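You operate a simulated robot arm through the tools that you are given. There is no shell and no other tool. Be economical: measure what you need, move in short steps, check, and stop when the job is done.

The job below is to be done with a simulated two-armed robot. You get a single attempt, and the scene is never put back.

JOB
Take the blue cloth from the packing table and lay it out flat on the top of the side table.

The check looks at the end state, three seconds after you hand in, the way a careful person would. Anything else that was tipped, shoved, dropped, spilled or broken makes it a failure. Flat cloth is picked up by pressing the open fingertips on it (5 to 10 N) and closing them slowly along it; thin cloth reads only 2 to 8 mm in the jaws.

ROBOT AND FRAMES
Two 7-joint arms with two-finger parallel grippers on one trunk, on a base that drives. Base frame: it is fixed to the floor where the robot stands at the start and does not move with it; the origin is under the middle of the robot, x ahead of it, y to its left, z up; the surface under the hand at the start is at about z = 0.85. Readings come in m, rad, newtons and seconds.
The left shoulder is at the start at [0.07, 0.163, 1.07], the right one opposite. With the tool pointing down near the work surface each hand reaches from about 0.38 to 0.88 m from the robot's upright axis, wherever it stands, measured 20 degrees to its own side. Places, roughly: top of the side table [-1.4, 0.5, 0.9]. Payload 3.43 kg a hand.
Tool frame (each hand has its own): the origin (TCP) lies between the finger pads and is the grasp point; the fingertips stand 0.034 m ahead of it; z points along the fingers, y is the line along which they close. Largest opening 0.128 m; finger width 0.024, thickness 0.012; the body of the gripper, 0.048 by 0.13 m, starts 0.096 m behind the TCP.
Orientation is that of the tool frame in the base frame, as [roll, pitch, yaw] about the fixed x, y, z axes, in that order (R = Rz(yaw) Ry(pitch) Rx(roll)). With the fingers straight down and closing along the base's y, the tool's x points along the base's -x, its y along +y and its z along -z.

CONTROLS
- The arms move only by the tool drive_tool. It takes "left_increments", "right_increments" or both (then of equal length, played together; a hand with none holds still); each is text: rows parted by semicolons, each of 7 numbers parted by spaces: the shift along the tool's x, y, z in units of 500 mm (1.0 is 500 mm), then the turn, a rotation vector about the tool's x, y, z in units of 45 degrees (1.0 is 45 degrees), then the opening, from 0 (shut) to 1 (fully open). In form: dx dy dz wx wy wz grip; .... A call has 1 to 20 rows; each row is the pose to reach, as a shift and turn from the pose commanded when the call began, along the tool's axes at that moment. A call with a number of a shift or a turn outside -1 to 1 is refused whole. A row lasts 0.2 s, in which the tool goes at most 0.05 m and 0.15 rad; a call with a longer step from one row to the next is refused whole, and so is a gripper value outside its range. Where a pose cannot be reached the arm comes as near as it can. A force on the tool above 40 N (or 10 N above the force at the start of the call, whichever is more), or a blocked arm, ends the call early, and 0.2 s more pass. The fingers move at their own pace (about 0.153 m/s each) and stop on an object; they squeeze with about 29 N. The grip force told is the motor's: it shows also when the fingers shut on nothing. Time passes only in rows, and 0.2 s behind the last, so rows that repeat a pose let the fingers close. The reply holds the time, the measured pose of the TCP, the force on the tool along the base axes, the opening and the grip force, in the units named above and with some noise, with the torque about the TCP (base axes, N m) and any sound that the robot's microphone picked up, and new pictures: "views" is both (left out), scene, wrist or none (wrist: the cameras of the hands that moved).
- Cameras (640 x 400 px; columns grow to the right, rows downward): "scene" is now at [0.1336, 0.0156, 1.2958]; the picture's right is [0.19, -0.98, 0.00], its down [-0.58, -0.11, -0.81] and it looks along [0.79, 0.15, -0.59] (base axes); focal length 262 px, centre (320, 200). "left" rides on the left gripper at [0.076, 0.011, -0.16] in its tool frame; the picture's right is [-0.15, 0.99, 0.00], its down [-0.88, -0.13, -0.46] and it looks along [-0.45, -0.07, 0.89] (tool axes); focal length 234 px, centre (320, 200). "right" rides on the right gripper at [0.076, -0.011, -0.16] in its tool frame; the picture's right is [0.15, 0.99, 0.00], its down [-0.88, 0.13, -0.46] and it looks along [-0.45, 0.07, 0.89] (tool axes); focal length 234 px, centre (320, 200). There is no depth. A picture from a camera that has moved, and an enlarged one, comes with that camera's place and axes in the base frame and with its lens.
- move_column(by): slides the trunk up (or, below 0, down) by that many m; the arms and the scene camera ride with it, the base frame stays. It gives what a move gives, with no picture.
- roll_base(legs): drives the robot by 1 to 6 legs, each [ahead, left, turn to the left] in m, m and rad, along the robot's own axes; the way and the turn of a leg run together, so that a leg with both is an arc; at most 1.5 m and 3.142 rad a leg. The arms and the cameras ride along, it lands a little off, and it stops where it bumps. It gives what a move gives, and a new picture of the scene camera.
- turn_head(pan, tilt): turns the head with the scene camera to pan (to the left, within 1.501 rad either way) and tilt (down, from -0.506 to 1.204), counted from straight ahead of the robot. It gives what a move gives, and a new picture of the scene camera.
- close_up(camera, box): a new picture of the part [left, top, right, bottom] of that camera's present view, enlarged. The clock stands still meanwhile.
- sign_off(): hands the job in; it is judged then, once.

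Work in short steps. Places have to be worked out from the pictures, the camera data and where the tool is seen: move nearer, look again, correct. Check each grasp and each placing, and mend what went wrong. You have 120 turns and 260 pictures in all, those below and enlarged ones among them. Open the grippers and draw the arms clear of the work before you hand the job in, unless the task says otherwise; then end with one line.

The tools are called after "Request:" by a JSON object that holds its "name" and its "arguments". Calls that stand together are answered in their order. drive_tool: Moves the arms, as the interface text tells. Its arguments: {"type":"object","properties":{"left_increments":{"type":"string"},"right_increments":{"type":"string"},"views":{"type":"string","enum":["both","scene","wrist","none"]}},"required":[]} The other tools are called the same way: move_column (by) slides the trunk up or down; roll_base (legs) drives the base; turn_head (pan, tilt) turns the head that bears the scene camera; close_up (camera, box) takes an enlarged picture of a part of a camera's view; sign_off () hands the job in.

At the start:

```text
t: 0.0
left_tcp_pos: [0.6039, 0.3961, 1.0908]
left_orientation: [-3.142, -0.001, -3.141]
left_wrist_force: [0.1, 0.4, 0.8]
left_wrist_torque: [-0.02, 0.04, -0.01]
left_finger_gap: 0.1282
left_grip_force: 0.1
right_tcp_pos: [0.679, -0.0722, 1.024]
right_orientation: [-3.141, -0.001, 3.141]
right_wrist_force: [-1.0, 0.4, 0.4]
right_wrist_torque: [0.02, 0.02, 0.04]
right_finger_gap: 0.1281
right_grip_force: 0.0
trunk travel left (down, up): [-0.55, 0.39]
robot x, y, heading: [0.0041, 0.0032, 0.002]
head pan, tilt: [0.187, 0.63]
```

scene: 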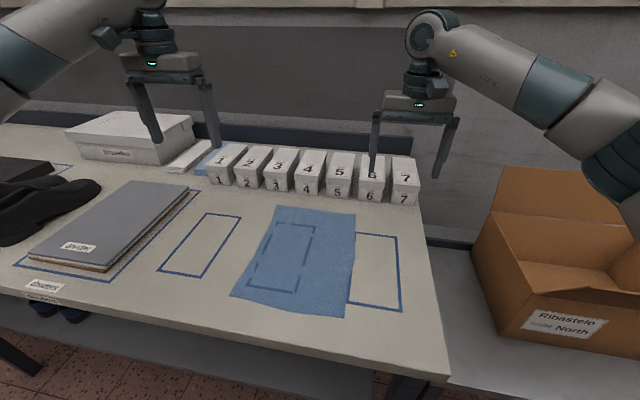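
right: 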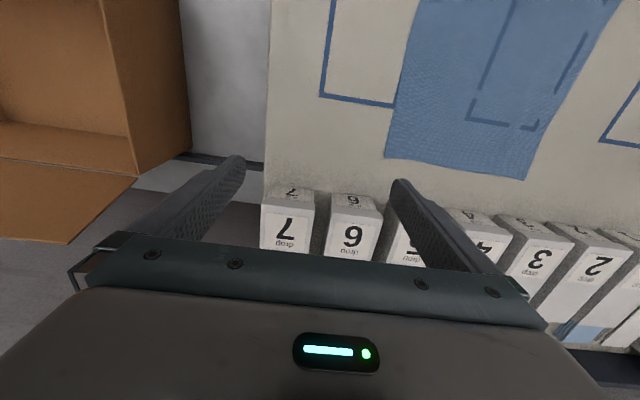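
left: 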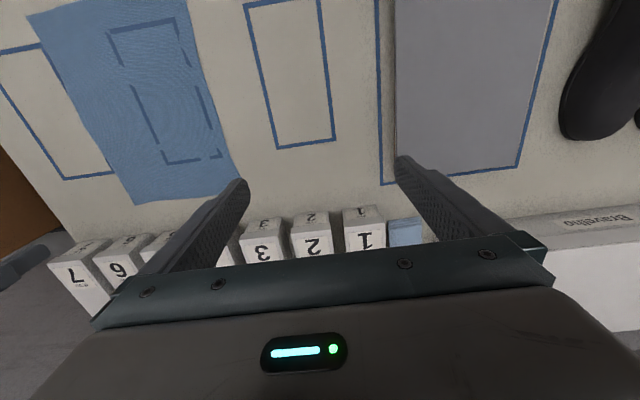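

I place the cloth at about x 0.39–0.69, y 0.02–0.25 on the table. I'll look closer at it before planning the grasp.

Request:
{"name": "close_up", "arguments": {"camera": "scene", "box": [200, 180, 440, 330]}}

Request:
{"name": "turn_head", "arguments": {"pan": 1.5, "tilt": 0.3}}

```text
2.67 times, centred on (320, 255) of scene
camera zoom: at [0.1336, 0.0156, 1.2958], right [0.19, -0.98, 0.0], down [-0.58, -0.11, -0.81], along [0.79, 0.15, -0.59], focal length 697 px, centre (320, 53)
```

zoom: 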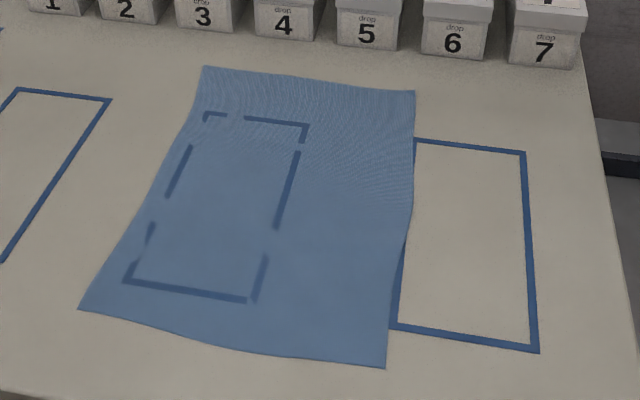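

```text
t: 1.5
left_tcp_pos: [0.6034, 0.3961, 1.0909]
left_orientation: [3.141, 0.0, -3.141]
left_wrist_force: [0.2, 0.2, -0.8]
left_wrist_torque: [-0.04, 0.01, -0.01]
left_finger_gap: 0.1281
left_grip_force: 0.0
right_tcp_pos: [0.6789, -0.0715, 1.0247]
right_orientation: [-3.141, 0.001, 3.14]
right_wrist_force: [-0.2, 0.9, -0.2]
right_wrist_torque: [-0.02, -0.01, 0.0]
right_finger_gap: 0.128
right_grip_force: 0.0
trunk travel left (down, up): [-0.55, 0.39]
robot x, y, heading: [-0.0001, -0.0012, 0.002]
head pan, tilt: [1.499, 0.3]
camera scene: at [0.0544, 0.0925, 1.326], right [1.0, -0.07, 0.0], down [-0.02, -0.3, -0.96], along [0.07, 0.95, -0.3], focal length 262 px, centre (320, 200)
```

scene: 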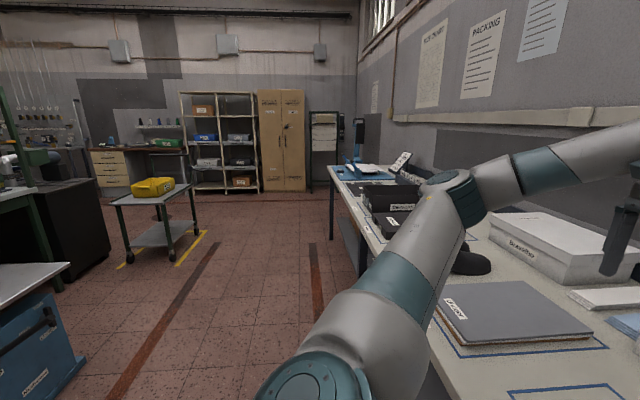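

The side table lies behind on the left, its facing edge at about x = -0.68. I'll back away a little and shift left to centre on the cloth, so I can grip its near edge with both hands closing along x.

Request:
{"name": "roll_base", "arguments": {"legs": [[-0.13, 0, 0], [0, 0.13, 0]]}}

Request:
{"name": "turn_head", "arguments": {"pan": 0.0, "tilt": 0.75}}

Request:
{"name": "drive_tool", "arguments": {"left_increments": "0 0 0 0 0 0.17 0.4; 0 0 0 0 0 0.34 0.4; 0 0 0 0 0 0.51 0.4; 0 0 0 0 0 0.68 0.4; 0 0 0 0 0 0.85 0.4; 0 0 0 0 0 1 0.4", "right_increments": "0 0 0 0 0 -0.17 0.4; 0 0 0 0 0 -0.34 0.4; 0 0 0 0 0 -0.51 0.4; 0 0 0 0 0 -0.68 0.4; 0 0 0 0 0 -0.85 0.4; 0 0 0 0 0 -1 0.4", "views": "none"}}

Request:
{"name": "drive_tool", "arguments": {"left_increments": "0 0 0 0 0 0.17 0.4; 0 0 0 0 0 0.34 0.4; 0 0 0 0 0 0.51 0.4; 0 0 0 0 0 0.68 0.4; 0 0 0 0 0 0.85 0.4; 0 0 0 0 0 1 0.4", "right_increments": "0 0 0 0 0 -0.17 0.4; 0 0 0 0 0 -0.34 0.4; 0 0 0 0 0 -0.51 0.4; 0 0 0 0 0 -0.68 0.4; 0 0 0 0 0 -0.85 0.4; 0 0 0 0 0 -1 0.4", "views": "both"}}

```text
t: 3.6
left_tcp_pos: [0.4707, 0.5281, 1.0898]
left_orientation: [3.141, 0.001, -3.135]
left_wrist_force: [-0.2, 0.1, -0.6]
left_wrist_torque: [-0.03, -0.02, -0.01]
left_finger_gap: 0.1281
left_grip_force: 0.0
right_tcp_pos: [0.5469, 0.0589, 1.0237]
right_orientation: [-3.141, 0.0, -3.136]
right_wrist_force: [0.1, -0.5, -0.6]
right_wrist_torque: [-0.05, -0.02, 0.01]
right_finger_gap: 0.1276
right_grip_force: 0.0
trunk travel left (down, up): [-0.55, 0.39]
robot x, y, heading: [-0.1333, 0.1275, 0.001]
head pan, tilt: [1.499, 0.3]
camera scene: at [-0.0766, 0.2218, 1.326], right [1.0, -0.07, 0.0], down [-0.02, -0.3, -0.96], along [0.06, 0.95, -0.3], focal length 262 px, centre (320, 200)
```

scene: 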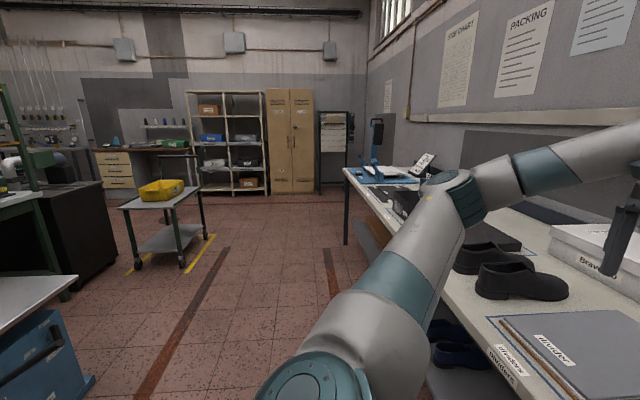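

```text
t: 5.2
left_tcp_pos: [0.4709, 0.5287, 1.0899]
left_orientation: [-3.14, 0.0, -3.137]
left_wrist_force: [-0.3, 0.4, -0.2]
left_wrist_torque: [0.02, 0.02, -0.02]
left_finger_gap: 0.1281
left_grip_force: 0.0
right_tcp_pos: [0.5473, 0.0596, 1.0237]
right_orientation: [3.14, -0.001, -3.138]
right_wrist_force: [-0.3, 0.1, -0.5]
right_wrist_torque: [0.0, 0.03, 0.02]
right_finger_gap: 0.1278
right_grip_force: 0.1
trunk travel left (down, up): [-0.55, 0.39]
robot x, y, heading: [-0.1316, 0.1294, 0.004]
head pan, tilt: [0.0, 0.75]
camera scene: at [-0.0003, 0.129, 1.2856], right [0.0, -1.0, 0.0], down [-0.68, 0.0, -0.73], along [0.73, 0.0, -0.68], focal length 262 px, centre (320, 200)
```

scene: 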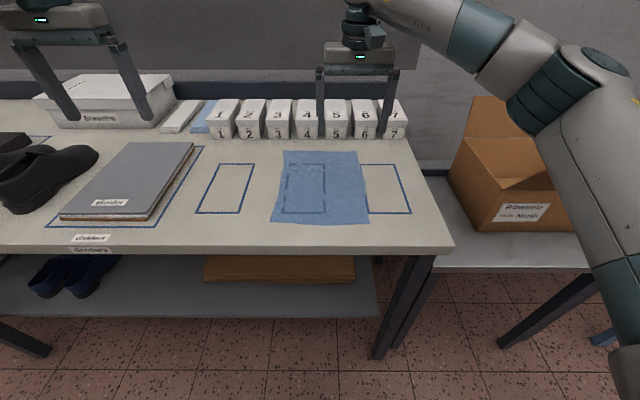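

```text
t: 6.6
left_tcp_pos: [0.4697, 0.529, 1.0898]
left_orientation: [3.141, 0.001, 2.36]
left_wrist_force: [-0.8, 0.4, -0.2]
left_wrist_torque: [0.01, 0.0, 0.01]
left_finger_gap: 0.0512
left_grip_force: 0.1
right_tcp_pos: [0.5483, 0.0599, 1.0237]
right_orientation: [3.14, 0.0, -2.351]
right_wrist_force: [-0.1, 0.3, 0.5]
right_wrist_torque: [0.02, -0.01, -0.02]
right_finger_gap: 0.0512
right_grip_force: 0.0
trunk travel left (down, up): [-0.55, 0.39]
robot x, y, heading: [-0.1304, 0.1264, 0.0]
head pan, tilt: [0.0, 0.75]
```

```text
t: 8.0
left_tcp_pos: [0.4711, 0.529, 1.0898]
left_orientation: [3.141, 0.002, 1.572]
left_wrist_force: [0.4, 0.5, 1.0]
left_wrist_torque: [-0.01, -0.03, 0.0]
left_finger_gap: 0.0513
left_grip_force: 0.1
right_tcp_pos: [0.3646, 0.1008, 1.012]
right_orientation: [-3.137, -0.001, -1.613]
right_wrist_force: [-0.6, 0.0, 0.4]
right_wrist_torque: [-0.02, -0.01, 0.0]
right_finger_gap: 0.0511
right_grip_force: 0.0
right hand out of reach, approached as far as the arm can: row 1, 2, 3, 4, 5, 6
trunk travel left (down, up): [-0.55, 0.39]
robot x, y, heading: [-0.1297, 0.1281, 0.003]
head pan, tilt: [0.0, 0.75]
camera scene: at [-0.0006, 0.1297, 1.2857], right [0.0, -1.0, 0.0], down [-0.68, 0.0, -0.73], along [0.73, 0.0, -0.68], focal length 262 px, centre (320, 200)
camera right: at [0.3722, 0.0266, 1.1713], right [-0.99, -0.1, -0.01], down [-0.1, 0.89, 0.45], along [-0.04, 0.45, -0.89], focal length 234 px, centre (320, 200)
camera left: at [0.4814, 0.6038, 1.2492], right [0.99, -0.14, 0.0], down [-0.13, -0.88, 0.46], along [-0.07, -0.45, -0.89], focal length 234 px, centre (320, 200)
```

scene: 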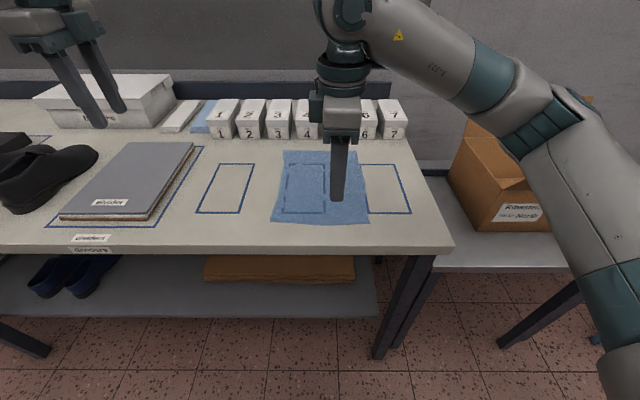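
right: 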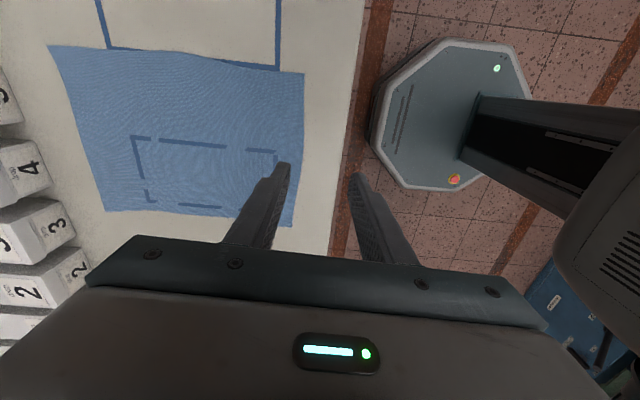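
left: 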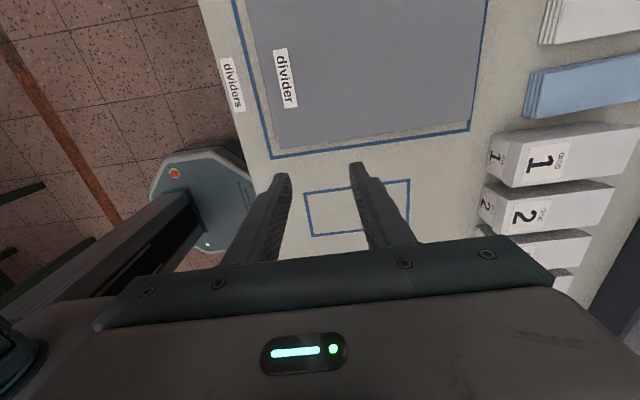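

The right hand came short of its pose in the last turn (measured at x 0.36). A null row will tell me which pose its next increments count from.

Request:
{"name": "drive_tool", "arguments": {"right_increments": "0 0 0 0 0 0 0.4", "views": "none"}}

```text
t: 8.4
left_tcp_pos: [0.4702, 0.5277, 1.0902]
left_orientation: [-3.141, 0.0, 1.574]
left_wrist_force: [0.1, -0.5, 0.8]
left_wrist_torque: [0.0, -0.01, 0.01]
left_finger_gap: 0.0512
left_grip_force: 0.1
right_tcp_pos: [0.3648, 0.1004, 1.0117]
right_orientation: [-3.136, 0.0, -1.614]
right_wrist_force: [-0.3, 0.8, -0.2]
right_wrist_torque: [-0.01, 0.0, 0.02]
right_finger_gap: 0.0514
right_grip_force: 0.0
trunk travel left (down, up): [-0.55, 0.39]
robot x, y, heading: [-0.1341, 0.1264, 0.005]
head pan, tilt: [0.0, 0.75]
```

It counts from the measured pose. Now I bring both hands above the near edge: right to about (0.433, 0.045), left to about (0.433, 0.205).

Request:
{"name": "drive_tool", "arguments": {"left_increments": "-0.09 -0.01 0 0 0 0 0.4; -0.18 -0.02 0 0 0 0 0.4; -0.27 -0.03 0 0 0 0 0.4; -0.36 -0.04 0 0 0 0 0.4; -0.45 -0.05 0 0 0 0 0.4; -0.54 -0.06 0 0 0 0 0.4; -0.6 -0.07 0 0 0 0 0.4; -0.646 -0.074 0 0 0 0 0.4", "right_increments": "0.03 -0.03 0 0 0 -0.01 0.4; 0.06 -0.06 0 0 0 -0.02 0.4; 0.09 -0.09 0 0 0 -0.03 0.4; 0.11 -0.12 0 0 0 -0.05 0.4; 0.11 -0.136 0 0 0 -0.055 0.4; 0.11 -0.136 0 0 0 -0.055 0.4; 0.11 -0.136 0 0 0 -0.055 0.4; 0.11 -0.136 0 0 0 -0.055 0.4"}}

```text
t: 10.2
left_tcp_pos: [0.4367, 0.2055, 1.091]
left_orientation: [3.141, 0.0, 1.577]
left_wrist_force: [0.8, -0.7, 0.9]
left_wrist_torque: [0.01, -0.03, 0.02]
left_finger_gap: 0.0511
left_grip_force: 0.1
right_tcp_pos: [0.3306, 0.0735, 1.002]
right_orientation: [3.141, 0.001, -1.527]
right_wrist_force: [0.7, -0.1, -0.1]
right_wrist_torque: [0.04, 0.01, -0.03]
right_finger_gap: 0.0512
right_grip_force: 0.0
right hand out of reach, approached as far as the arm can: row 1, 2, 3, 4, 5, 6, 7, 8
trunk travel left (down, up): [-0.55, 0.39]
robot x, y, heading: [-0.1355, 0.1291, 0.002]
head pan, tilt: [0.0, 0.75]
camera scene: at [-0.0003, 0.1277, 1.2856], right [0.0, -1.0, 0.0], down [-0.68, 0.0, -0.73], along [0.73, 0.0, -0.68], focal length 262 px, centre (320, 200)
camera right: at [0.3474, -0.001, 1.1615], right [-0.98, -0.19, 0.0], down [-0.17, 0.87, 0.46], along [-0.09, 0.45, -0.89], focal length 234 px, centre (320, 200)
camera left: at [0.4475, 0.2797, 1.25], right [0.99, -0.14, 0.0], down [-0.13, -0.88, 0.46], along [-0.06, -0.45, -0.89], focal length 234 px, centre (320, 200)
```

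scene: 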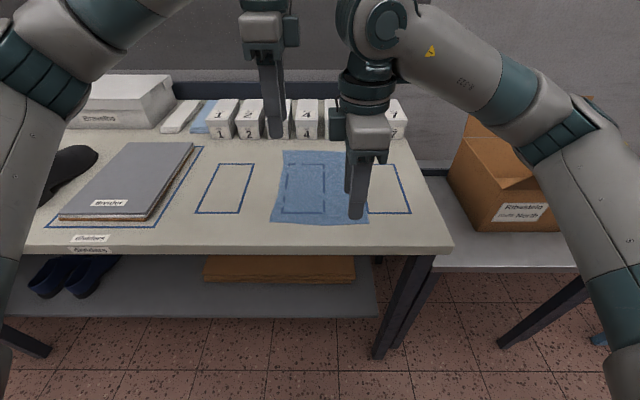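
right: 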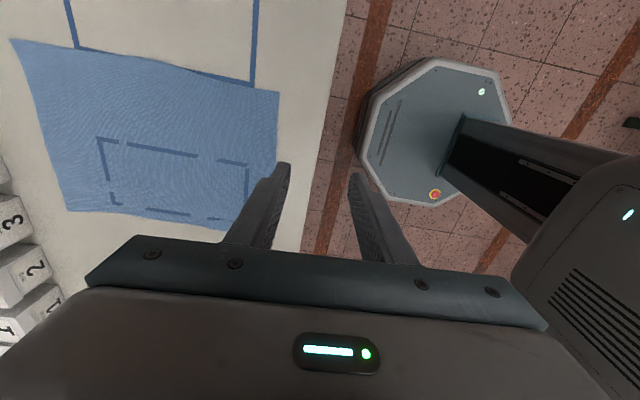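
left: 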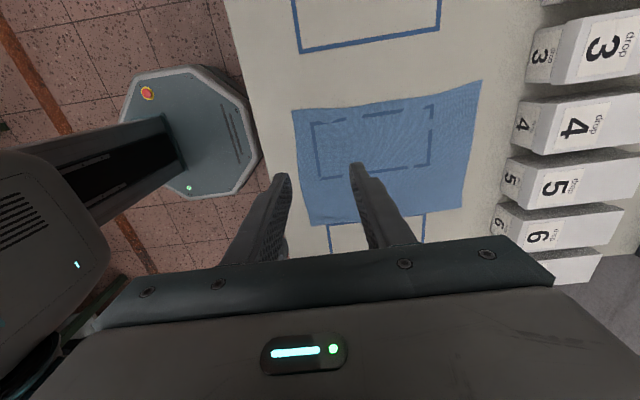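

The right wrist is at its limit on that side; I'll turn it the other way round, to yaw +1.57 like the left hand, after first moving the left hand out of its way.

Request:
{"name": "drive_tool", "arguments": {"left_increments": "0.09 0 0 0 0 0 0.4; 0.18 0 0 0 0 0 0.4; 0.24 0 0 0 0 0 0.4; 0.3 0 0 0 0 0 0.4; 0.3 0 0 0 0 0 0.4; 0.3 0 0 0 0 0 0.4", "right_increments": "0 -0.03 0 0 0 0.17 0.4; 0 -0.06 0 0 0 0.34 0.4; 0 -0.09 0 0 0 0.51 0.4; 0 -0.12 0 0 0 0.68 0.4; 0 -0.15 0 0 0 0.85 0.4; 0 -0.18 0 0 0 1 0.4", "views": "none"}}

Request:
{"name": "drive_tool", "arguments": {"right_increments": "0 0 0 0 0 0.17 0.4; 0 0 0 0 0 0.34 0.4; 0 0 0 0 0 0.51 0.4; 0 0 0 0 0 0.68 0.4; 0 0 0 0 0 0.85 0.4; 0 0 0 0 0 1 0.4", "views": "none"}}

Request:
{"name": "drive_tool", "arguments": {"right_increments": "0 0 0 0 0 0.17 0.4; 0 0 0 0 0 0.34 0.4; 0 0 0 0 0 0.51 0.4; 0 0 0 0 0 0.68 0.4; 0 0 0 0 0 0.85 0.4; 0 0 0 0 0 1 0.4", "views": "none"}}

Request:
{"name": "drive_tool", "arguments": {"right_increments": "0 0 0 0 0 0.17 0.4; 0 0 0 0 0 0.34 0.4; 0 0 0 0 0 0.51 0.4; 0 0 0 0 0 0.68 0.4; 0 0 0 0 0 0.85 0.4; 0 0 0 0 0 0.95 0.4", "views": "scene"}}

```text
t: 11.6
left_tcp_pos: [0.4342, 0.3541, 1.0903]
left_orientation: [-3.141, 0.001, 1.577]
left_wrist_force: [-0.5, -0.4, 0.8]
left_wrist_torque: [-0.05, 0.01, -0.02]
left_finger_gap: 0.0513
left_grip_force: 0.0
right_tcp_pos: [0.4226, 0.0798, 1.0017]
right_orientation: [-3.141, -0.001, -2.311]
right_wrist_force: [-0.3, 0.1, -0.2]
right_wrist_torque: [-0.03, 0.04, 0.02]
right_finger_gap: 0.0513
right_grip_force: 0.1
trunk travel left (down, up): [-0.55, 0.39]
robot x, y, heading: [-0.1311, 0.1271, 0.004]
head pan, tilt: [0.0, 0.75]
```

```text
t: 13.0
left_tcp_pos: [0.4346, 0.3533, 1.0903]
left_orientation: [-3.141, 0.001, 1.575]
left_wrist_force: [0.3, 0.6, 0.5]
left_wrist_torque: [0.0, 0.03, 0.0]
left_finger_gap: 0.0511
left_grip_force: 0.0
right_tcp_pos: [0.4214, 0.0787, 1.0019]
right_orientation: [-3.141, 0.0, -3.097]
right_wrist_force: [-0.4, 0.8, -0.6]
right_wrist_torque: [-0.01, 0.02, 0.0]
right_finger_gap: 0.0511
right_grip_force: 0.1
trunk travel left (down, up): [-0.55, 0.39]
robot x, y, heading: [-0.1336, 0.1276, 0.002]
head pan, tilt: [0.0, 0.75]
```

```text
t: 14.4
left_tcp_pos: [0.4341, 0.3538, 1.089]
left_orientation: [-3.141, 0.0, 1.576]
left_wrist_force: [0.6, 0.7, 0.4]
left_wrist_torque: [0.01, -0.01, 0.0]
left_finger_gap: 0.0513
left_grip_force: 0.2
right_tcp_pos: [0.4223, 0.0786, 1.0025]
right_orientation: [3.141, 0.001, 2.401]
right_wrist_force: [-0.4, 0.1, 0.0]
right_wrist_torque: [0.0, -0.01, 0.05]
right_finger_gap: 0.0511
right_grip_force: 0.0
trunk travel left (down, up): [-0.55, 0.39]
robot x, y, heading: [-0.1291, 0.1373, 0.007]
head pan, tilt: [0.0, 0.75]
```

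```text
t: 15.8
left_tcp_pos: [0.4341, 0.3527, 1.0902]
left_orientation: [3.141, 0.0, 1.575]
left_wrist_force: [-0.7, -0.2, 1.4]
left_wrist_torque: [-0.01, -0.04, -0.01]
left_finger_gap: 0.0513
left_grip_force: 0.1
right_tcp_pos: [0.4229, 0.0779, 1.0019]
right_orientation: [-3.141, 0.001, 1.655]
right_wrist_force: [0.3, 0.4, 0.7]
right_wrist_torque: [0.0, 0.01, -0.01]
right_finger_gap: 0.051
right_grip_force: 0.1
trunk travel left (down, up): [-0.55, 0.39]
robot x, y, heading: [-0.1337, 0.1299, -0.0]
head pan, tilt: [0.0, 0.75]
camera scene: at [-0.0004, 0.1288, 1.2856], right [0.0, -1.0, 0.0], down [-0.68, 0.0, -0.73], along [0.73, 0.0, -0.68], focal length 262 px, centre (320, 200)
```

scene: 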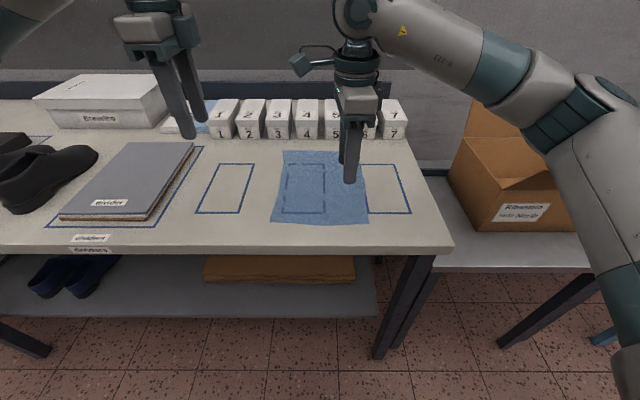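

Right is now good. I'll bring both to the near edge, about 3 cm above the cloth.

Request:
{"name": "drive_tool", "arguments": {"left_increments": "-0.09 0 0.04 0 0 0 0.4; -0.18 0 0.08 0 0 0 0.4; -0.25 0 0.14 0 0 0 0.4; -0.296 0 0.22 0 0 0 0.4; -0.296 0 0.3 0 0 0 0.4; -0.296 0 0.356 0 0 0 0.4", "right_increments": "-0.03 0.01 0.02 0 0 0.05 0.4; -0.066 0.02 0.05 0 0 0.107 0.4; -0.066 0.02 0.08 0 0 0.107 0.4; -0.066 0.02 0.12 0 0 0.107 0.4; -0.066 0.02 0.16 0 0 0.107 0.4; -0.066 0.02 0.18 0 0 0.107 0.4"}}

```text
t: 17.2
left_tcp_pos: [0.4347, 0.2057, 0.91]
left_orientation: [-3.141, 0.0, 1.574]
left_wrist_force: [0.4, -0.4, 1.2]
left_wrist_torque: [-0.01, -0.01, -0.02]
left_finger_gap: 0.0512
left_grip_force: 0.0
right_tcp_pos: [0.4338, 0.0457, 0.9127]
right_orientation: [-3.141, -0.001, 1.572]
right_wrist_force: [0.0, 0.4, 0.5]
right_wrist_torque: [0.01, 0.04, 0.03]
right_finger_gap: 0.0513
right_grip_force: 0.0
trunk travel left (down, up): [-0.55, 0.39]
robot x, y, heading: [-0.1292, 0.1291, 0.003]
head pan, tilt: [0.0, 0.75]
camera scene: at [0.0001, 0.1285, 1.2856], right [0.0, -1.0, 0.0], down [-0.68, 0.0, -0.73], along [0.73, 0.0, -0.68], focal length 262 px, centre (320, 200)
camera right: at [0.4243, 0.1228, 1.0721], right [0.99, 0.15, 0.0], down [0.13, -0.88, 0.46], along [0.07, -0.45, -0.89], focal length 234 px, centre (320, 200)
camera left: at [0.4457, 0.2803, 1.0683], right [0.99, -0.14, 0.0], down [-0.13, -0.88, 0.46], along [-0.07, -0.45, -0.89], focal length 234 px, centre (320, 200)
```

scene: 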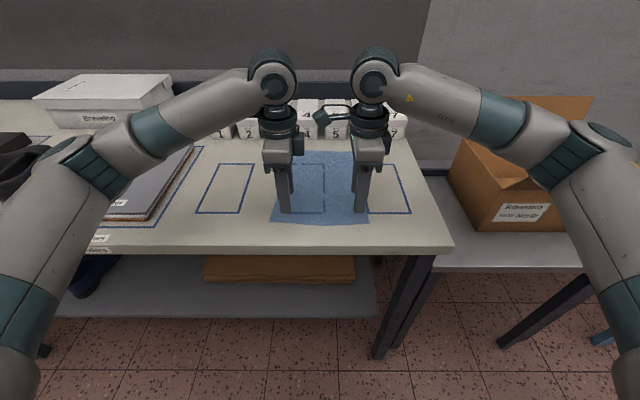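
right: 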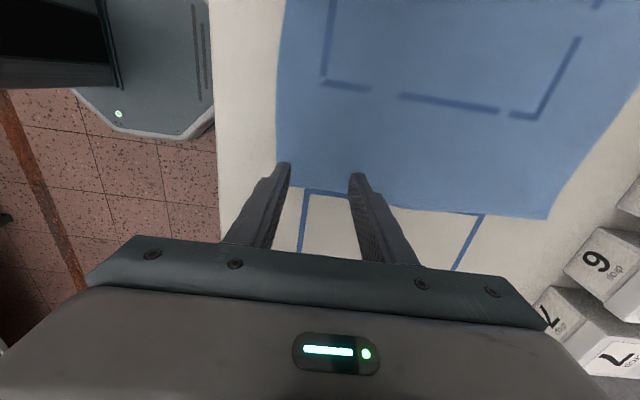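
left: 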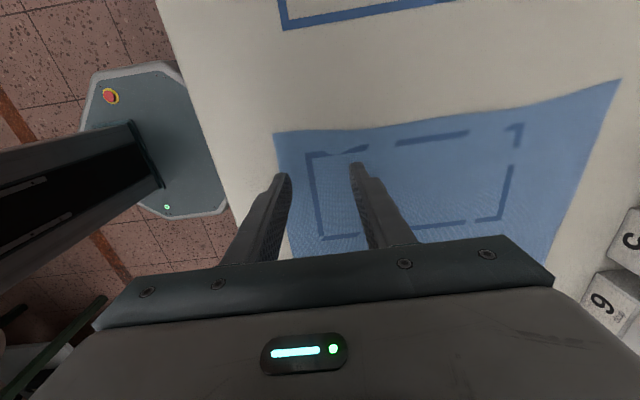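

Cloth near edge is at x≈0.395, sides at y≈0.027 and 0.244. I shift the hands slightly inward, then lower to just above contact.

Request:
{"name": "drive_tool", "arguments": {"left_increments": "0.022 0.018 0 0 0 0 0.4; 0.022 0.018 0.02 0 0 0 0.4; 0.022 0.018 0.044 0 0 0 0.4", "right_increments": "0.01 0.02 0 0 0 0 0.4; 0.01 0.02 0.025 0 0 0 0.4; 0.01 0.02 0.049 0 0 0 0.4"}}

```text
t: 18.0
left_tcp_pos: [0.4428, 0.2183, 0.8877]
left_orientation: [3.141, 0.0, 1.577]
left_wrist_force: [0.2, 0.3, -0.2]
left_wrist_torque: [-0.01, 0.06, -0.03]
left_finger_gap: 0.0513
left_grip_force: 0.2
right_tcp_pos: [0.4462, 0.0516, 0.8873]
right_orientation: [-3.14, -0.001, 1.572]
right_wrist_force: [0.7, 0.7, -0.3]
right_wrist_torque: [-0.02, 0.01, 0.0]
right_finger_gap: 0.0511
right_grip_force: 0.1
trunk travel left (down, up): [-0.55, 0.39]
robot x, y, heading: [-0.1327, 0.1259, 0.004]
head pan, tilt: [0.0, 0.75]
camera scene: at [0.0001, 0.1291, 1.2856], right [0.0, -1.0, 0.0], down [-0.68, 0.0, -0.73], along [0.73, 0.0, -0.68], focal length 262 px, centre (320, 200)
camera right: at [0.4351, 0.1277, 1.0466], right [0.99, 0.15, 0.0], down [0.13, -0.88, 0.46], along [0.07, -0.45, -0.89], focal length 234 px, centre (320, 200)
camera left: at [0.455, 0.2928, 1.0483], right [0.99, -0.14, 0.0], down [-0.13, -0.88, 0.46], along [-0.06, -0.45, -0.89], focal length 234 px, centre (320, 200)
```

scene: 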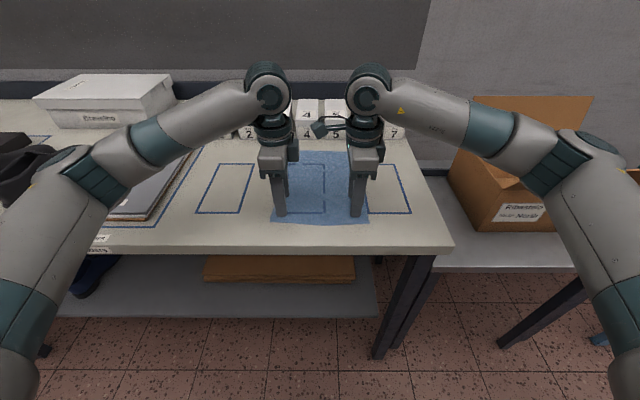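
right: 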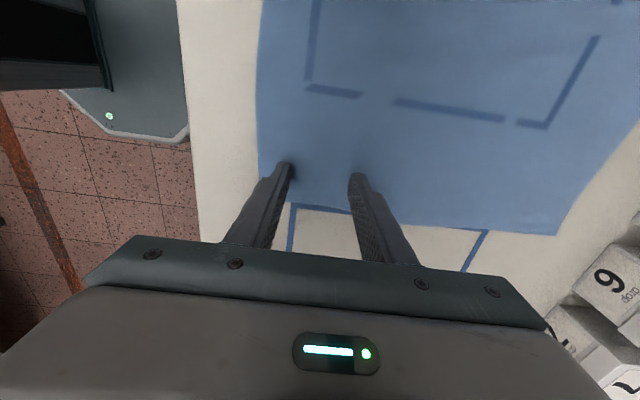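
left: 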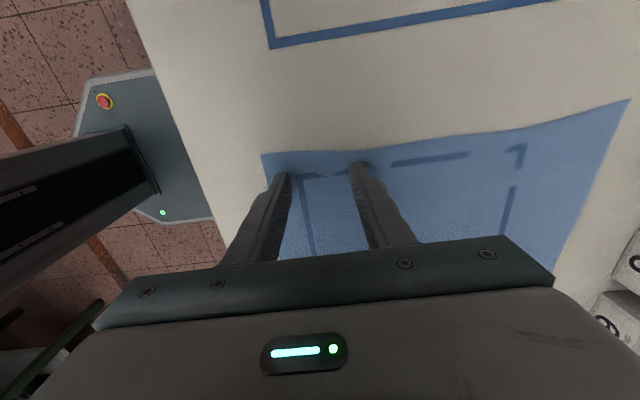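

Tips sit over the cloth just above contact. I lower in 1–2 mm steps and read the force.

Request:
{"name": "drive_tool", "arguments": {"left_increments": "0 0 0.004 0 0 0 0.4; 0 0 0.007 0 0 0 0.4; 0 0 0.007 0 0 0 0.4", "right_increments": "0 0 0.004 0 0 0 0.4; 0 0 0.007 0 0 0 0.4; 0 0 0.007 0 0 0 0.4", "views": "none"}}

```text
t: 18.8
left_tcp_pos: [0.4439, 0.2173, 0.8864]
left_orientation: [3.141, -0.001, 1.577]
left_wrist_force: [0.0, 0.1, 0.2]
left_wrist_torque: [0.01, -0.02, 0.03]
left_finger_gap: 0.0511
left_grip_force: 0.1
right_tcp_pos: [0.4443, 0.0507, 0.8847]
right_orientation: [3.139, 0.001, 1.572]
right_wrist_force: [1.2, 0.1, 9.2]
right_wrist_torque: [-0.11, 0.18, 0.05]
right_finger_gap: 0.0511
right_grip_force: 0.0
trunk travel left (down, up): [-0.55, 0.39]
robot x, y, heading: [-0.1271, 0.1309, 0.002]
head pan, tilt: [0.0, 0.75]
```

Right presses 9 N; the left is still free, so it goes on down.

Request:
{"name": "drive_tool", "arguments": {"left_increments": "0 0 0.002 0 0 0 0.4; 0 0 0.004 0 0 0 0.4; 0 0 0.004 0 0 0 0.4", "views": "none"}}

```text
t: 19.6
left_tcp_pos: [0.4429, 0.2171, 0.8857]
left_orientation: [3.139, -0.001, 1.575]
left_wrist_force: [0.0, -0.3, 4.6]
left_wrist_torque: [0.04, 0.06, 0.01]
left_finger_gap: 0.0513
left_grip_force: 0.1
right_tcp_pos: [0.4432, 0.051, 0.8859]
right_orientation: [3.14, -0.001, 1.573]
right_wrist_force: [2.5, -0.7, 11.4]
right_wrist_torque: [-0.06, 0.19, 0.01]
right_finger_gap: 0.0505
right_grip_force: 0.0
trunk travel left (down, up): [-0.55, 0.39]
robot x, y, heading: [-0.1294, 0.1288, 0.003]
head pan, tilt: [0.0, 0.75]
```

Both press. I trim the left by half a millimetre down and the right slightly up, then close slowly.

Request:
{"name": "drive_tool", "arguments": {"left_increments": "0 0 0.001 0 0 0 0.4; 0 0 0.001 0 0 0 0.36; 0 0 0.001 0 0 0 0.32; 0 0 0.001 0 0 0 0.28; 0 0 0.001 0 0 0 0.24; 0 0 0.001 0 0 0 0.2; 0 0 0.001 0 0 0 0.16; 0 0 0.001 0 0 0 0.12; 0 0 0.001 0 0 0 0.08; 0 0 0.001 0 0 0 0.04; 0 0 0.001 0 0 0 0; 0 0 0.001 0 0 0 0; 0 0 0.001 0 0 0 0", "right_increments": "0 0 -0.001 0 0 0 0.4; 0 0 -0.001 0 0 0 0.36; 0 0 -0.001 0 0 0 0.32; 0 0 -0.001 0 0 0 0.28; 0 0 -0.001 0 0 0 0.24; 0 0 -0.001 0 0 0 0.2; 0 0 -0.001 0 0 0 0.16; 0 0 -0.001 0 0 0 0.12; 0 0 -0.001 0 0 0 0.08; 0 0 -0.001 0 0 0 0.04; 0 0 -0.001 0 0 0 0; 0 0 -0.001 0 0 0 0; 0 0 -0.001 0 0 0 0"}}

```text
t: 22.4
left_tcp_pos: [0.443, 0.2181, 0.8855]
left_orientation: [3.139, -0.001, 1.575]
left_wrist_force: [0.2, 1.0, 22.8]
left_wrist_torque: [0.08, 0.04, -0.04]
left_finger_gap: 0.0065
left_grip_force: 29.6
right_tcp_pos: [0.4434, 0.0508, 0.886]
right_orientation: [3.139, -0.001, 1.573]
right_wrist_force: [0.3, -0.8, 0.9]
right_wrist_torque: [-0.01, 0.03, -0.05]
right_finger_gap: 0.006
right_grip_force: 29.0
trunk travel left (down, up): [-0.55, 0.39]
robot x, y, heading: [-0.1275, 0.1286, -0.001]
head pan, tilt: [0.0, 0.75]
camera scene: at [-0.0024, 0.1284, 1.2859], right [0.0, -1.0, 0.0], down [-0.68, 0.0, -0.73], along [0.73, 0.0, -0.68], focal length 262 px, centre (320, 200)
camera right: at [0.4324, 0.1275, 1.0457], right [0.99, 0.15, 0.0], down [0.13, -0.88, 0.46], along [0.07, -0.45, -0.89], focal length 234 px, centre (320, 200)
camera left: at [0.4533, 0.2925, 1.0446], right [0.99, -0.14, 0.0], down [-0.13, -0.88, 0.46], along [-0.06, -0.45, -0.89], focal length 234 px, centre (320, 200)
```

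scene: 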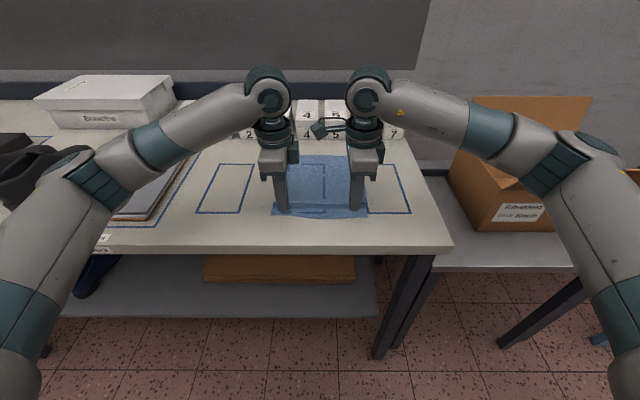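
right: 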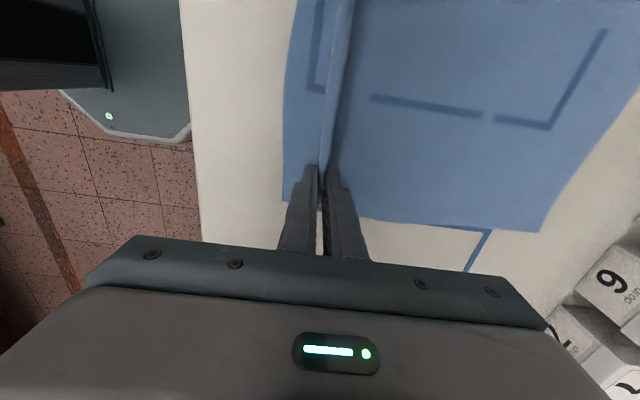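
left: 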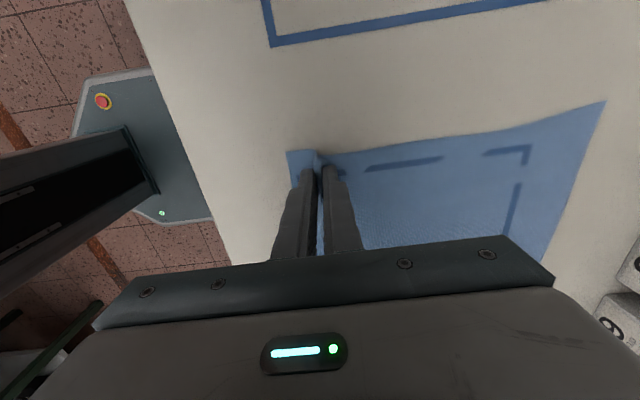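

Both hands hold a fold along the near edge (gap 6 mm). I lift it straight up.

Request:
{"name": "drive_tool", "arguments": {"left_increments": "0 0 -0.03 0 0 0 0; 0 0 -0.08 0 0 0 0; 0 0 -0.14 0 0 0 0; 0 0 -0.2 0 0 0 0; 0 0 -0.26 0 0 0 0; 0 0 -0.32 0 0 0 0", "right_increments": "0 0 -0.03 0 0 0 0; 0 0 -0.08 0 0 0 0; 0 0 -0.14 0 0 0 0; 0 0 -0.2 0 0 0 0; 0 0 -0.26 0 0 0 0; 0 0 -0.32 0 0 0 0", "views": "scene"}}

Request:
{"name": "move_column", "arguments": {"by": 0.3}}

Request:
{"name": "turn_head", "arguments": {"pan": 0.0, "tilt": 0.9}}

```text
t: 23.8
left_tcp_pos: [0.4412, 0.2189, 1.0461]
left_orientation: [3.141, 0.0, 1.576]
left_wrist_force: [-0.9, -1.1, 1.2]
left_wrist_torque: [-0.02, -0.04, -0.03]
left_finger_gap: 0.0063
left_grip_force: 29.4
right_tcp_pos: [0.4431, 0.0512, 1.0467]
right_orientation: [-3.141, -0.001, 1.572]
right_wrist_force: [-0.7, 1.0, 0.3]
right_wrist_torque: [0.05, -0.05, -0.01]
right_finger_gap: 0.0058
right_grip_force: 29.2
trunk travel left (down, up): [-0.55, 0.39]
robot x, y, heading: [-0.1313, 0.1285, 0.002]
head pan, tilt: [0.0, 0.75]
camera scene: at [-0.0019, 0.1287, 1.2857], right [0.0, -1.0, 0.0], down [-0.68, 0.0, -0.73], along [0.73, 0.0, -0.68], focal length 262 px, centre (320, 200)
```

scene: 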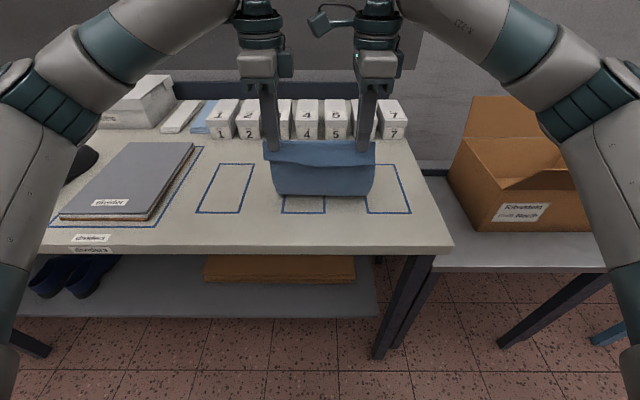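

```text
t: 26.8
left_tcp_pos: [0.4427, 0.2179, 1.3457]
left_orientation: [3.142, 0.0, 1.576]
left_wrist_force: [-0.9, 0.0, 0.3]
left_wrist_torque: [0.02, 0.0, 0.01]
left_finger_gap: 0.0064
left_grip_force: 28.5
right_tcp_pos: [0.4445, 0.0505, 1.3444]
right_orientation: [-3.141, 0.0, 1.573]
right_wrist_force: [0.1, 0.6, 0.0]
right_wrist_torque: [0.01, 0.0, -0.03]
right_finger_gap: 0.0057
right_grip_force: 28.8
trunk travel left (down, up): [-0.85, 0.09]
robot x, y, heading: [-0.1316, 0.13, 0.004]
head pan, tilt: [0.0, 0.75]
```

```text
t: 27.5
left_tcp_pos: [0.4439, 0.2187, 1.3462]
left_orientation: [-3.14, 0.0, 1.576]
left_wrist_force: [0.5, -0.5, 0.0]
left_wrist_torque: [-0.01, 0.02, 0.02]
left_finger_gap: 0.006
left_grip_force: 28.9
right_tcp_pos: [0.4449, 0.0516, 1.3452]
right_orientation: [3.141, 0.0, 1.571]
right_wrist_force: [-0.6, 0.0, -0.4]
right_wrist_torque: [0.0, 0.0, -0.02]
right_finger_gap: 0.0059
right_grip_force: 29.3
trunk travel left (down, up): [-0.85, 0.09]
robot x, y, heading: [-0.1339, 0.1274, 0.006]
head pan, tilt: [0.0, 0.901]
camera scene: at [-0.0075, 0.1287, 1.5737], right [0.0, -1.0, 0.0], down [-0.78, 0.0, -0.62], along [0.62, 0.0, -0.78], focal length 262 px, centre (320, 200)
```

scene: 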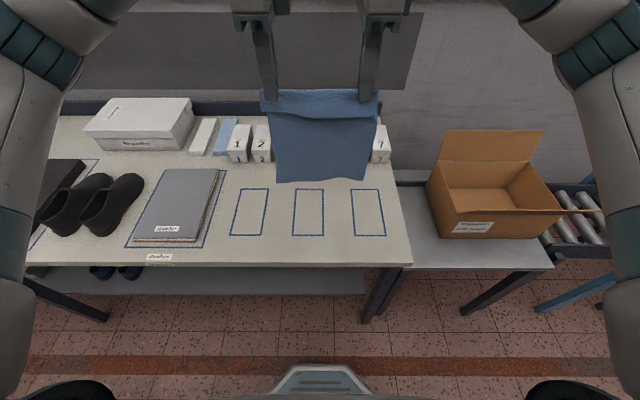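

The cloth hangs cleanly from both hands. I start turning left and look toward the side table.

Request:
{"name": "roll_base", "arguments": {"legs": [[0, 0, 1.2]]}}

Request:
{"name": "turn_head", "arguments": {"pan": 1.45, "tilt": 0.6}}

```text
t: 31.0
left_tcp_pos: [-0.0193, 0.6999, 1.3474]
left_orientation: [-3.141, 0.0, 2.798]
left_wrist_force: [1.0, -1.0, 0.0]
left_wrist_torque: [-0.02, -0.02, 0.03]
left_finger_gap: 0.0056
left_grip_force: 29.1
right_tcp_pos: [0.1397, 0.6442, 1.3445]
right_orientation: [3.14, 0.001, 2.797]
right_wrist_force: [-0.8, 0.4, -0.5]
right_wrist_torque: [0.0, 0.02, 0.02]
right_finger_gap: 0.0059
right_grip_force: 29.3
trunk travel left (down, up): [-0.85, 0.09]
robot x, y, heading: [-0.1312, 0.1305, 1.231]
head pan, tilt: [0.0, 0.901]
camera scene: at [-0.0907, 0.2467, 1.5737], right [0.94, -0.34, 0.0], down [-0.26, -0.74, -0.62], along [0.21, 0.58, -0.78], focal length 262 px, centre (320, 200)
```

scene: 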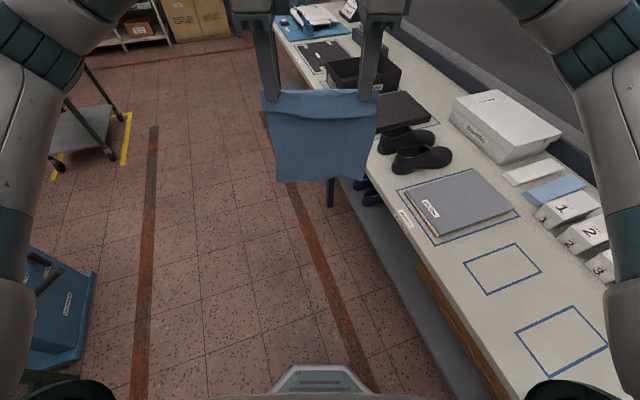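

```text
t: 32.5
left_tcp_pos: [-0.0195, 0.699, 1.3457]
left_orientation: [-3.141, 0.0, 2.799]
left_wrist_force: [0.6, 0.1, -0.5]
left_wrist_torque: [-0.05, -0.01, 0.01]
left_finger_gap: 0.0055
left_grip_force: 29.5
right_tcp_pos: [0.1394, 0.6437, 1.3436]
right_orientation: [-3.14, 0.001, 2.797]
right_wrist_force: [-1.4, 0.3, -0.2]
right_wrist_torque: [-0.02, 0.0, -0.02]
right_finger_gap: 0.0057
right_grip_force: 29.2
trunk travel left (down, up): [-0.85, 0.09]
robot x, y, heading: [-0.132, 0.1308, 1.228]
head pan, tilt: [1.45, 0.6]
camera scene: at [-0.1955, 0.2154, 1.5985], right [0.45, 0.89, 0.0], down [0.51, -0.25, -0.82], along [-0.74, 0.37, -0.57], focal length 262 px, centre (320, 200)
```

scene: 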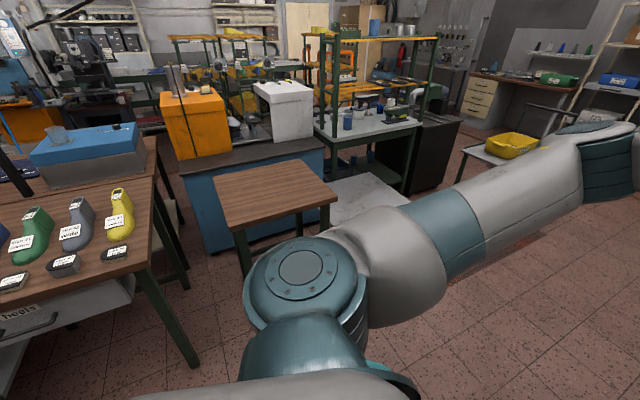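

The side table is the small wooden-topped one, spanning about x −1.55…−1.07, y 0.26…0.75, and empty. I turn to face it and line up at y≈0.5.

Request:
{"name": "roll_base", "arguments": {"legs": [[0, 0, 1.91], [0.2, -0.37, 0]]}}

Request:
{"name": "turn_head", "arguments": {"pan": 0.0, "tilt": 0.7}}

```text
t: 39.8
left_tcp_pos: [-0.9071, 0.3994, 1.3457]
left_orientation: [3.141, 0.002, -1.559]
left_wrist_force: [0.8, 2.0, -0.2]
left_wrist_torque: [0.07, 0.01, -0.03]
left_finger_gap: 0.0021
left_grip_force: 29.2
right_tcp_pos: [-0.9099, 0.5679, 1.3448]
right_orientation: [3.141, 0.002, -1.563]
right_wrist_force: [-0.6, -2.6, 0.5]
right_wrist_torque: [-0.05, 0.0, -0.03]
right_finger_gap: 0.0022
right_grip_force: 29.0
trunk travel left (down, up): [-0.85, 0.09]
robot x, y, heading: [-0.3322, 0.4939, -3.137]
head pan, tilt: [1.45, 0.6]
camera scene: at [-0.3957, 0.4035, 1.5985], right [-0.99, 0.11, 0.0], down [0.06, 0.56, -0.82], along [-0.09, -0.82, -0.57], focal length 262 px, centre (320, 200)
```

scene: 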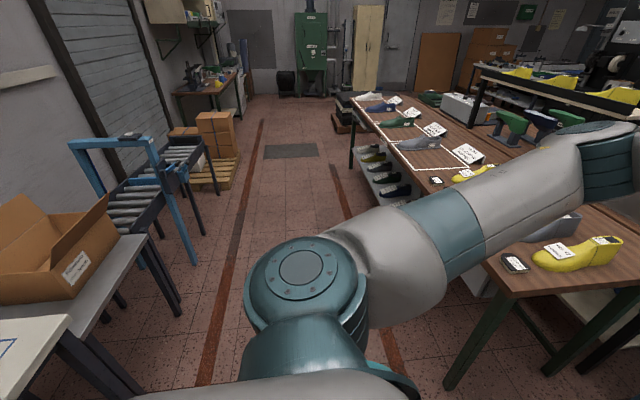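

```text
t: 41.3
left_tcp_pos: [-0.9079, 0.4008, 1.3462]
left_orientation: [3.141, 0.001, -1.56]
left_wrist_force: [-0.1, 2.4, 1.0]
left_wrist_torque: [0.03, 0.02, -0.05]
left_finger_gap: 0.0023
left_grip_force: 29.2
right_tcp_pos: [-0.9091, 0.5686, 1.3437]
right_orientation: [-3.142, 0.0, -1.563]
right_wrist_force: [-0.3, -2.3, -0.7]
right_wrist_torque: [-0.06, 0.0, -0.05]
right_finger_gap: 0.0018
right_grip_force: 28.9
trunk travel left (down, up): [-0.85, 0.09]
robot x, y, heading: [-0.3326, 0.4909, -3.136]
head pan, tilt: [0.0, 0.7]
camera scene: at [-0.4717, 0.4919, 1.5899], right [-0.01, 1.0, 0.0], down [0.64, 0.01, -0.76], along [-0.76, -0.01, -0.64], focal length 262 px, centre (320, 200)
```

scene: 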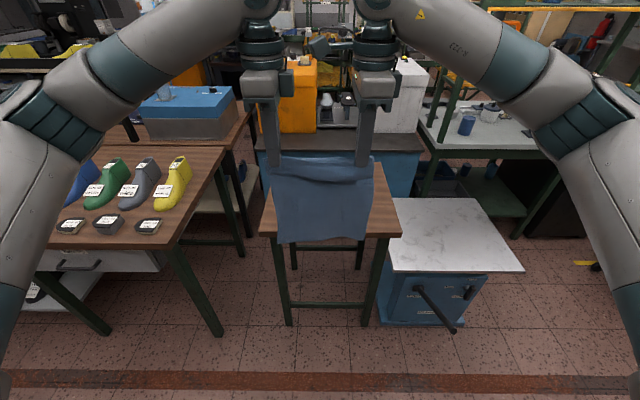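

The gaps fell to 2 mm, with slight sideways tension between the hands; I check how the cloth is held now.

Request:
{"name": "close_up", "arguments": {"camera": "scene", "box": [220, 60, 420, 260]}}

Request:
{"name": "close_up", "arguments": {"camera": "right", "box": [0, 0, 640, 400]}}

Request:
{"name": "close_up", "arguments": {"camera": "left", "box": [0, 0, 640, 400]}}

```text
2.00 times, centred on (320, 160) of scene
camera zoom: at [-0.4717, 0.4919, 1.5899], right [-0.01, 1.0, 0.0], down [0.64, 0.01, -0.76], along [-0.76, -0.01, -0.64], focal length 523 px, centre (320, 280)
```

zoom: 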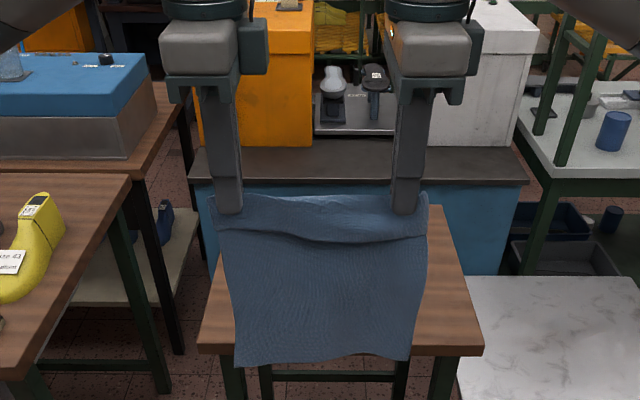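

```text
1.00 times, centred on (320, 200) of right (not enlarged: the box is as wide or as high as the picture)
camera zoom: at [-0.8969, 0.4943, 1.5045], right [-0.99, -0.15, 0.0], down [-0.14, 0.88, 0.46], along [-0.07, 0.45, -0.89], focal length 234 px, centre (320, 200)
```

zoom: 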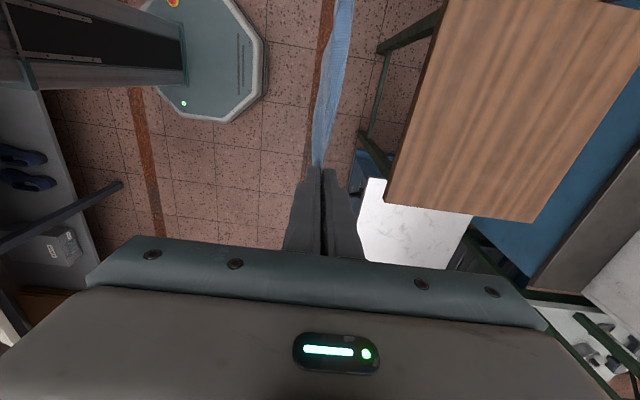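

```text
1.00 times, centred on (320, 200) of left (not enlarged: the box is as wide or as high as the picture)
camera zoom: at [-0.9185, 0.3244, 1.5052], right [-0.99, 0.14, 0.0], down [0.12, 0.88, 0.46], along [0.06, 0.45, -0.89], focal length 234 px, centre (320, 200)
```

zoom: 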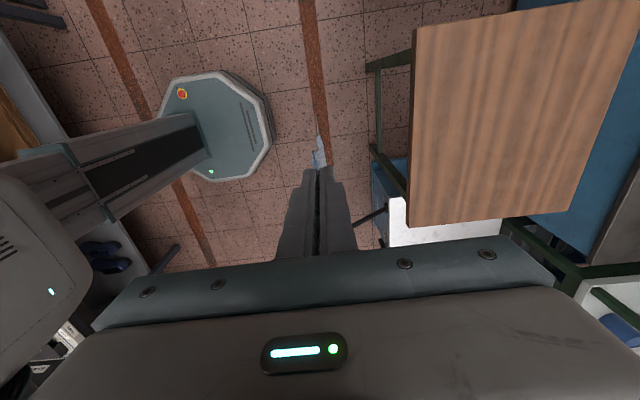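

The cloth now sits in the jaws as a thin layer with slight tension; I ease the hands 4 mm toward each other, then drive gently up to the table.

Request:
{"name": "drive_tool", "arguments": {"left_increments": "-0.004 0 0 0 0 0 0; -0.008 0 0 0 0 0 0", "right_increments": "0.004 0 0 0 0 0 0; 0.008 0 0 0 0 0 0", "views": "none"}}

Request:
{"name": "roll_base", "arguments": {"legs": [[0.12, -0.01, 0], [0.12, -0.01, 0], [0.11, -0.01, 0]]}}

```text
t: 41.9
left_tcp_pos: [-0.9087, 0.4052, 1.3465]
left_orientation: [-3.14, 0.0, -1.561]
left_wrist_force: [-0.3, -0.2, -0.2]
left_wrist_torque: [0.04, 0.03, -0.07]
left_finger_gap: 0.0022
left_grip_force: 28.7
right_tcp_pos: [-0.9091, 0.565, 1.3452]
right_orientation: [3.141, 0.0, -1.564]
right_wrist_force: [0.2, -0.5, 0.0]
right_wrist_torque: [0.01, 0.0, 0.02]
right_finger_gap: 0.002
right_grip_force: 29.3
trunk travel left (down, up): [-0.85, 0.09]
robot x, y, heading: [-0.3345, 0.4911, -3.132]
head pan, tilt: [0.0, 0.7]
```

```text
t: 44.8
left_tcp_pos: [-1.2563, 0.4282, 1.347]
left_orientation: [3.139, 0.0, -1.555]
left_wrist_force: [0.9, 0.2, -0.1]
left_wrist_torque: [-0.02, 0.0, -0.03]
left_finger_gap: 0.002
left_grip_force: 28.9
right_tcp_pos: [-1.2602, 0.5887, 1.3465]
right_orientation: [3.139, 0.001, -1.558]
right_wrist_force: [0.4, 0.1, 0.2]
right_wrist_torque: [0.01, -0.01, -0.04]
right_finger_gap: 0.0021
right_grip_force: 29.2
trunk travel left (down, up): [-0.85, 0.09]
robot x, y, heading: [-0.683, 0.5204, -3.128]
head pan, tilt: [0.0, 0.7]
camera scene: at [-0.8208, 0.5173, 1.5901], right [-0.01, 1.0, 0.0], down [0.64, 0.01, -0.77], along [-0.77, -0.01, -0.64], focal length 262 px, centre (320, 200)
```

scene: 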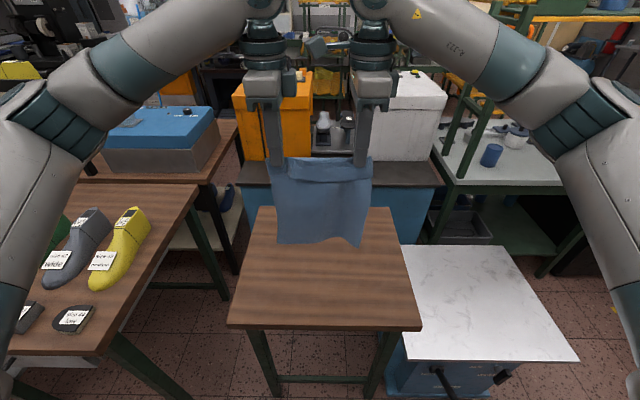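

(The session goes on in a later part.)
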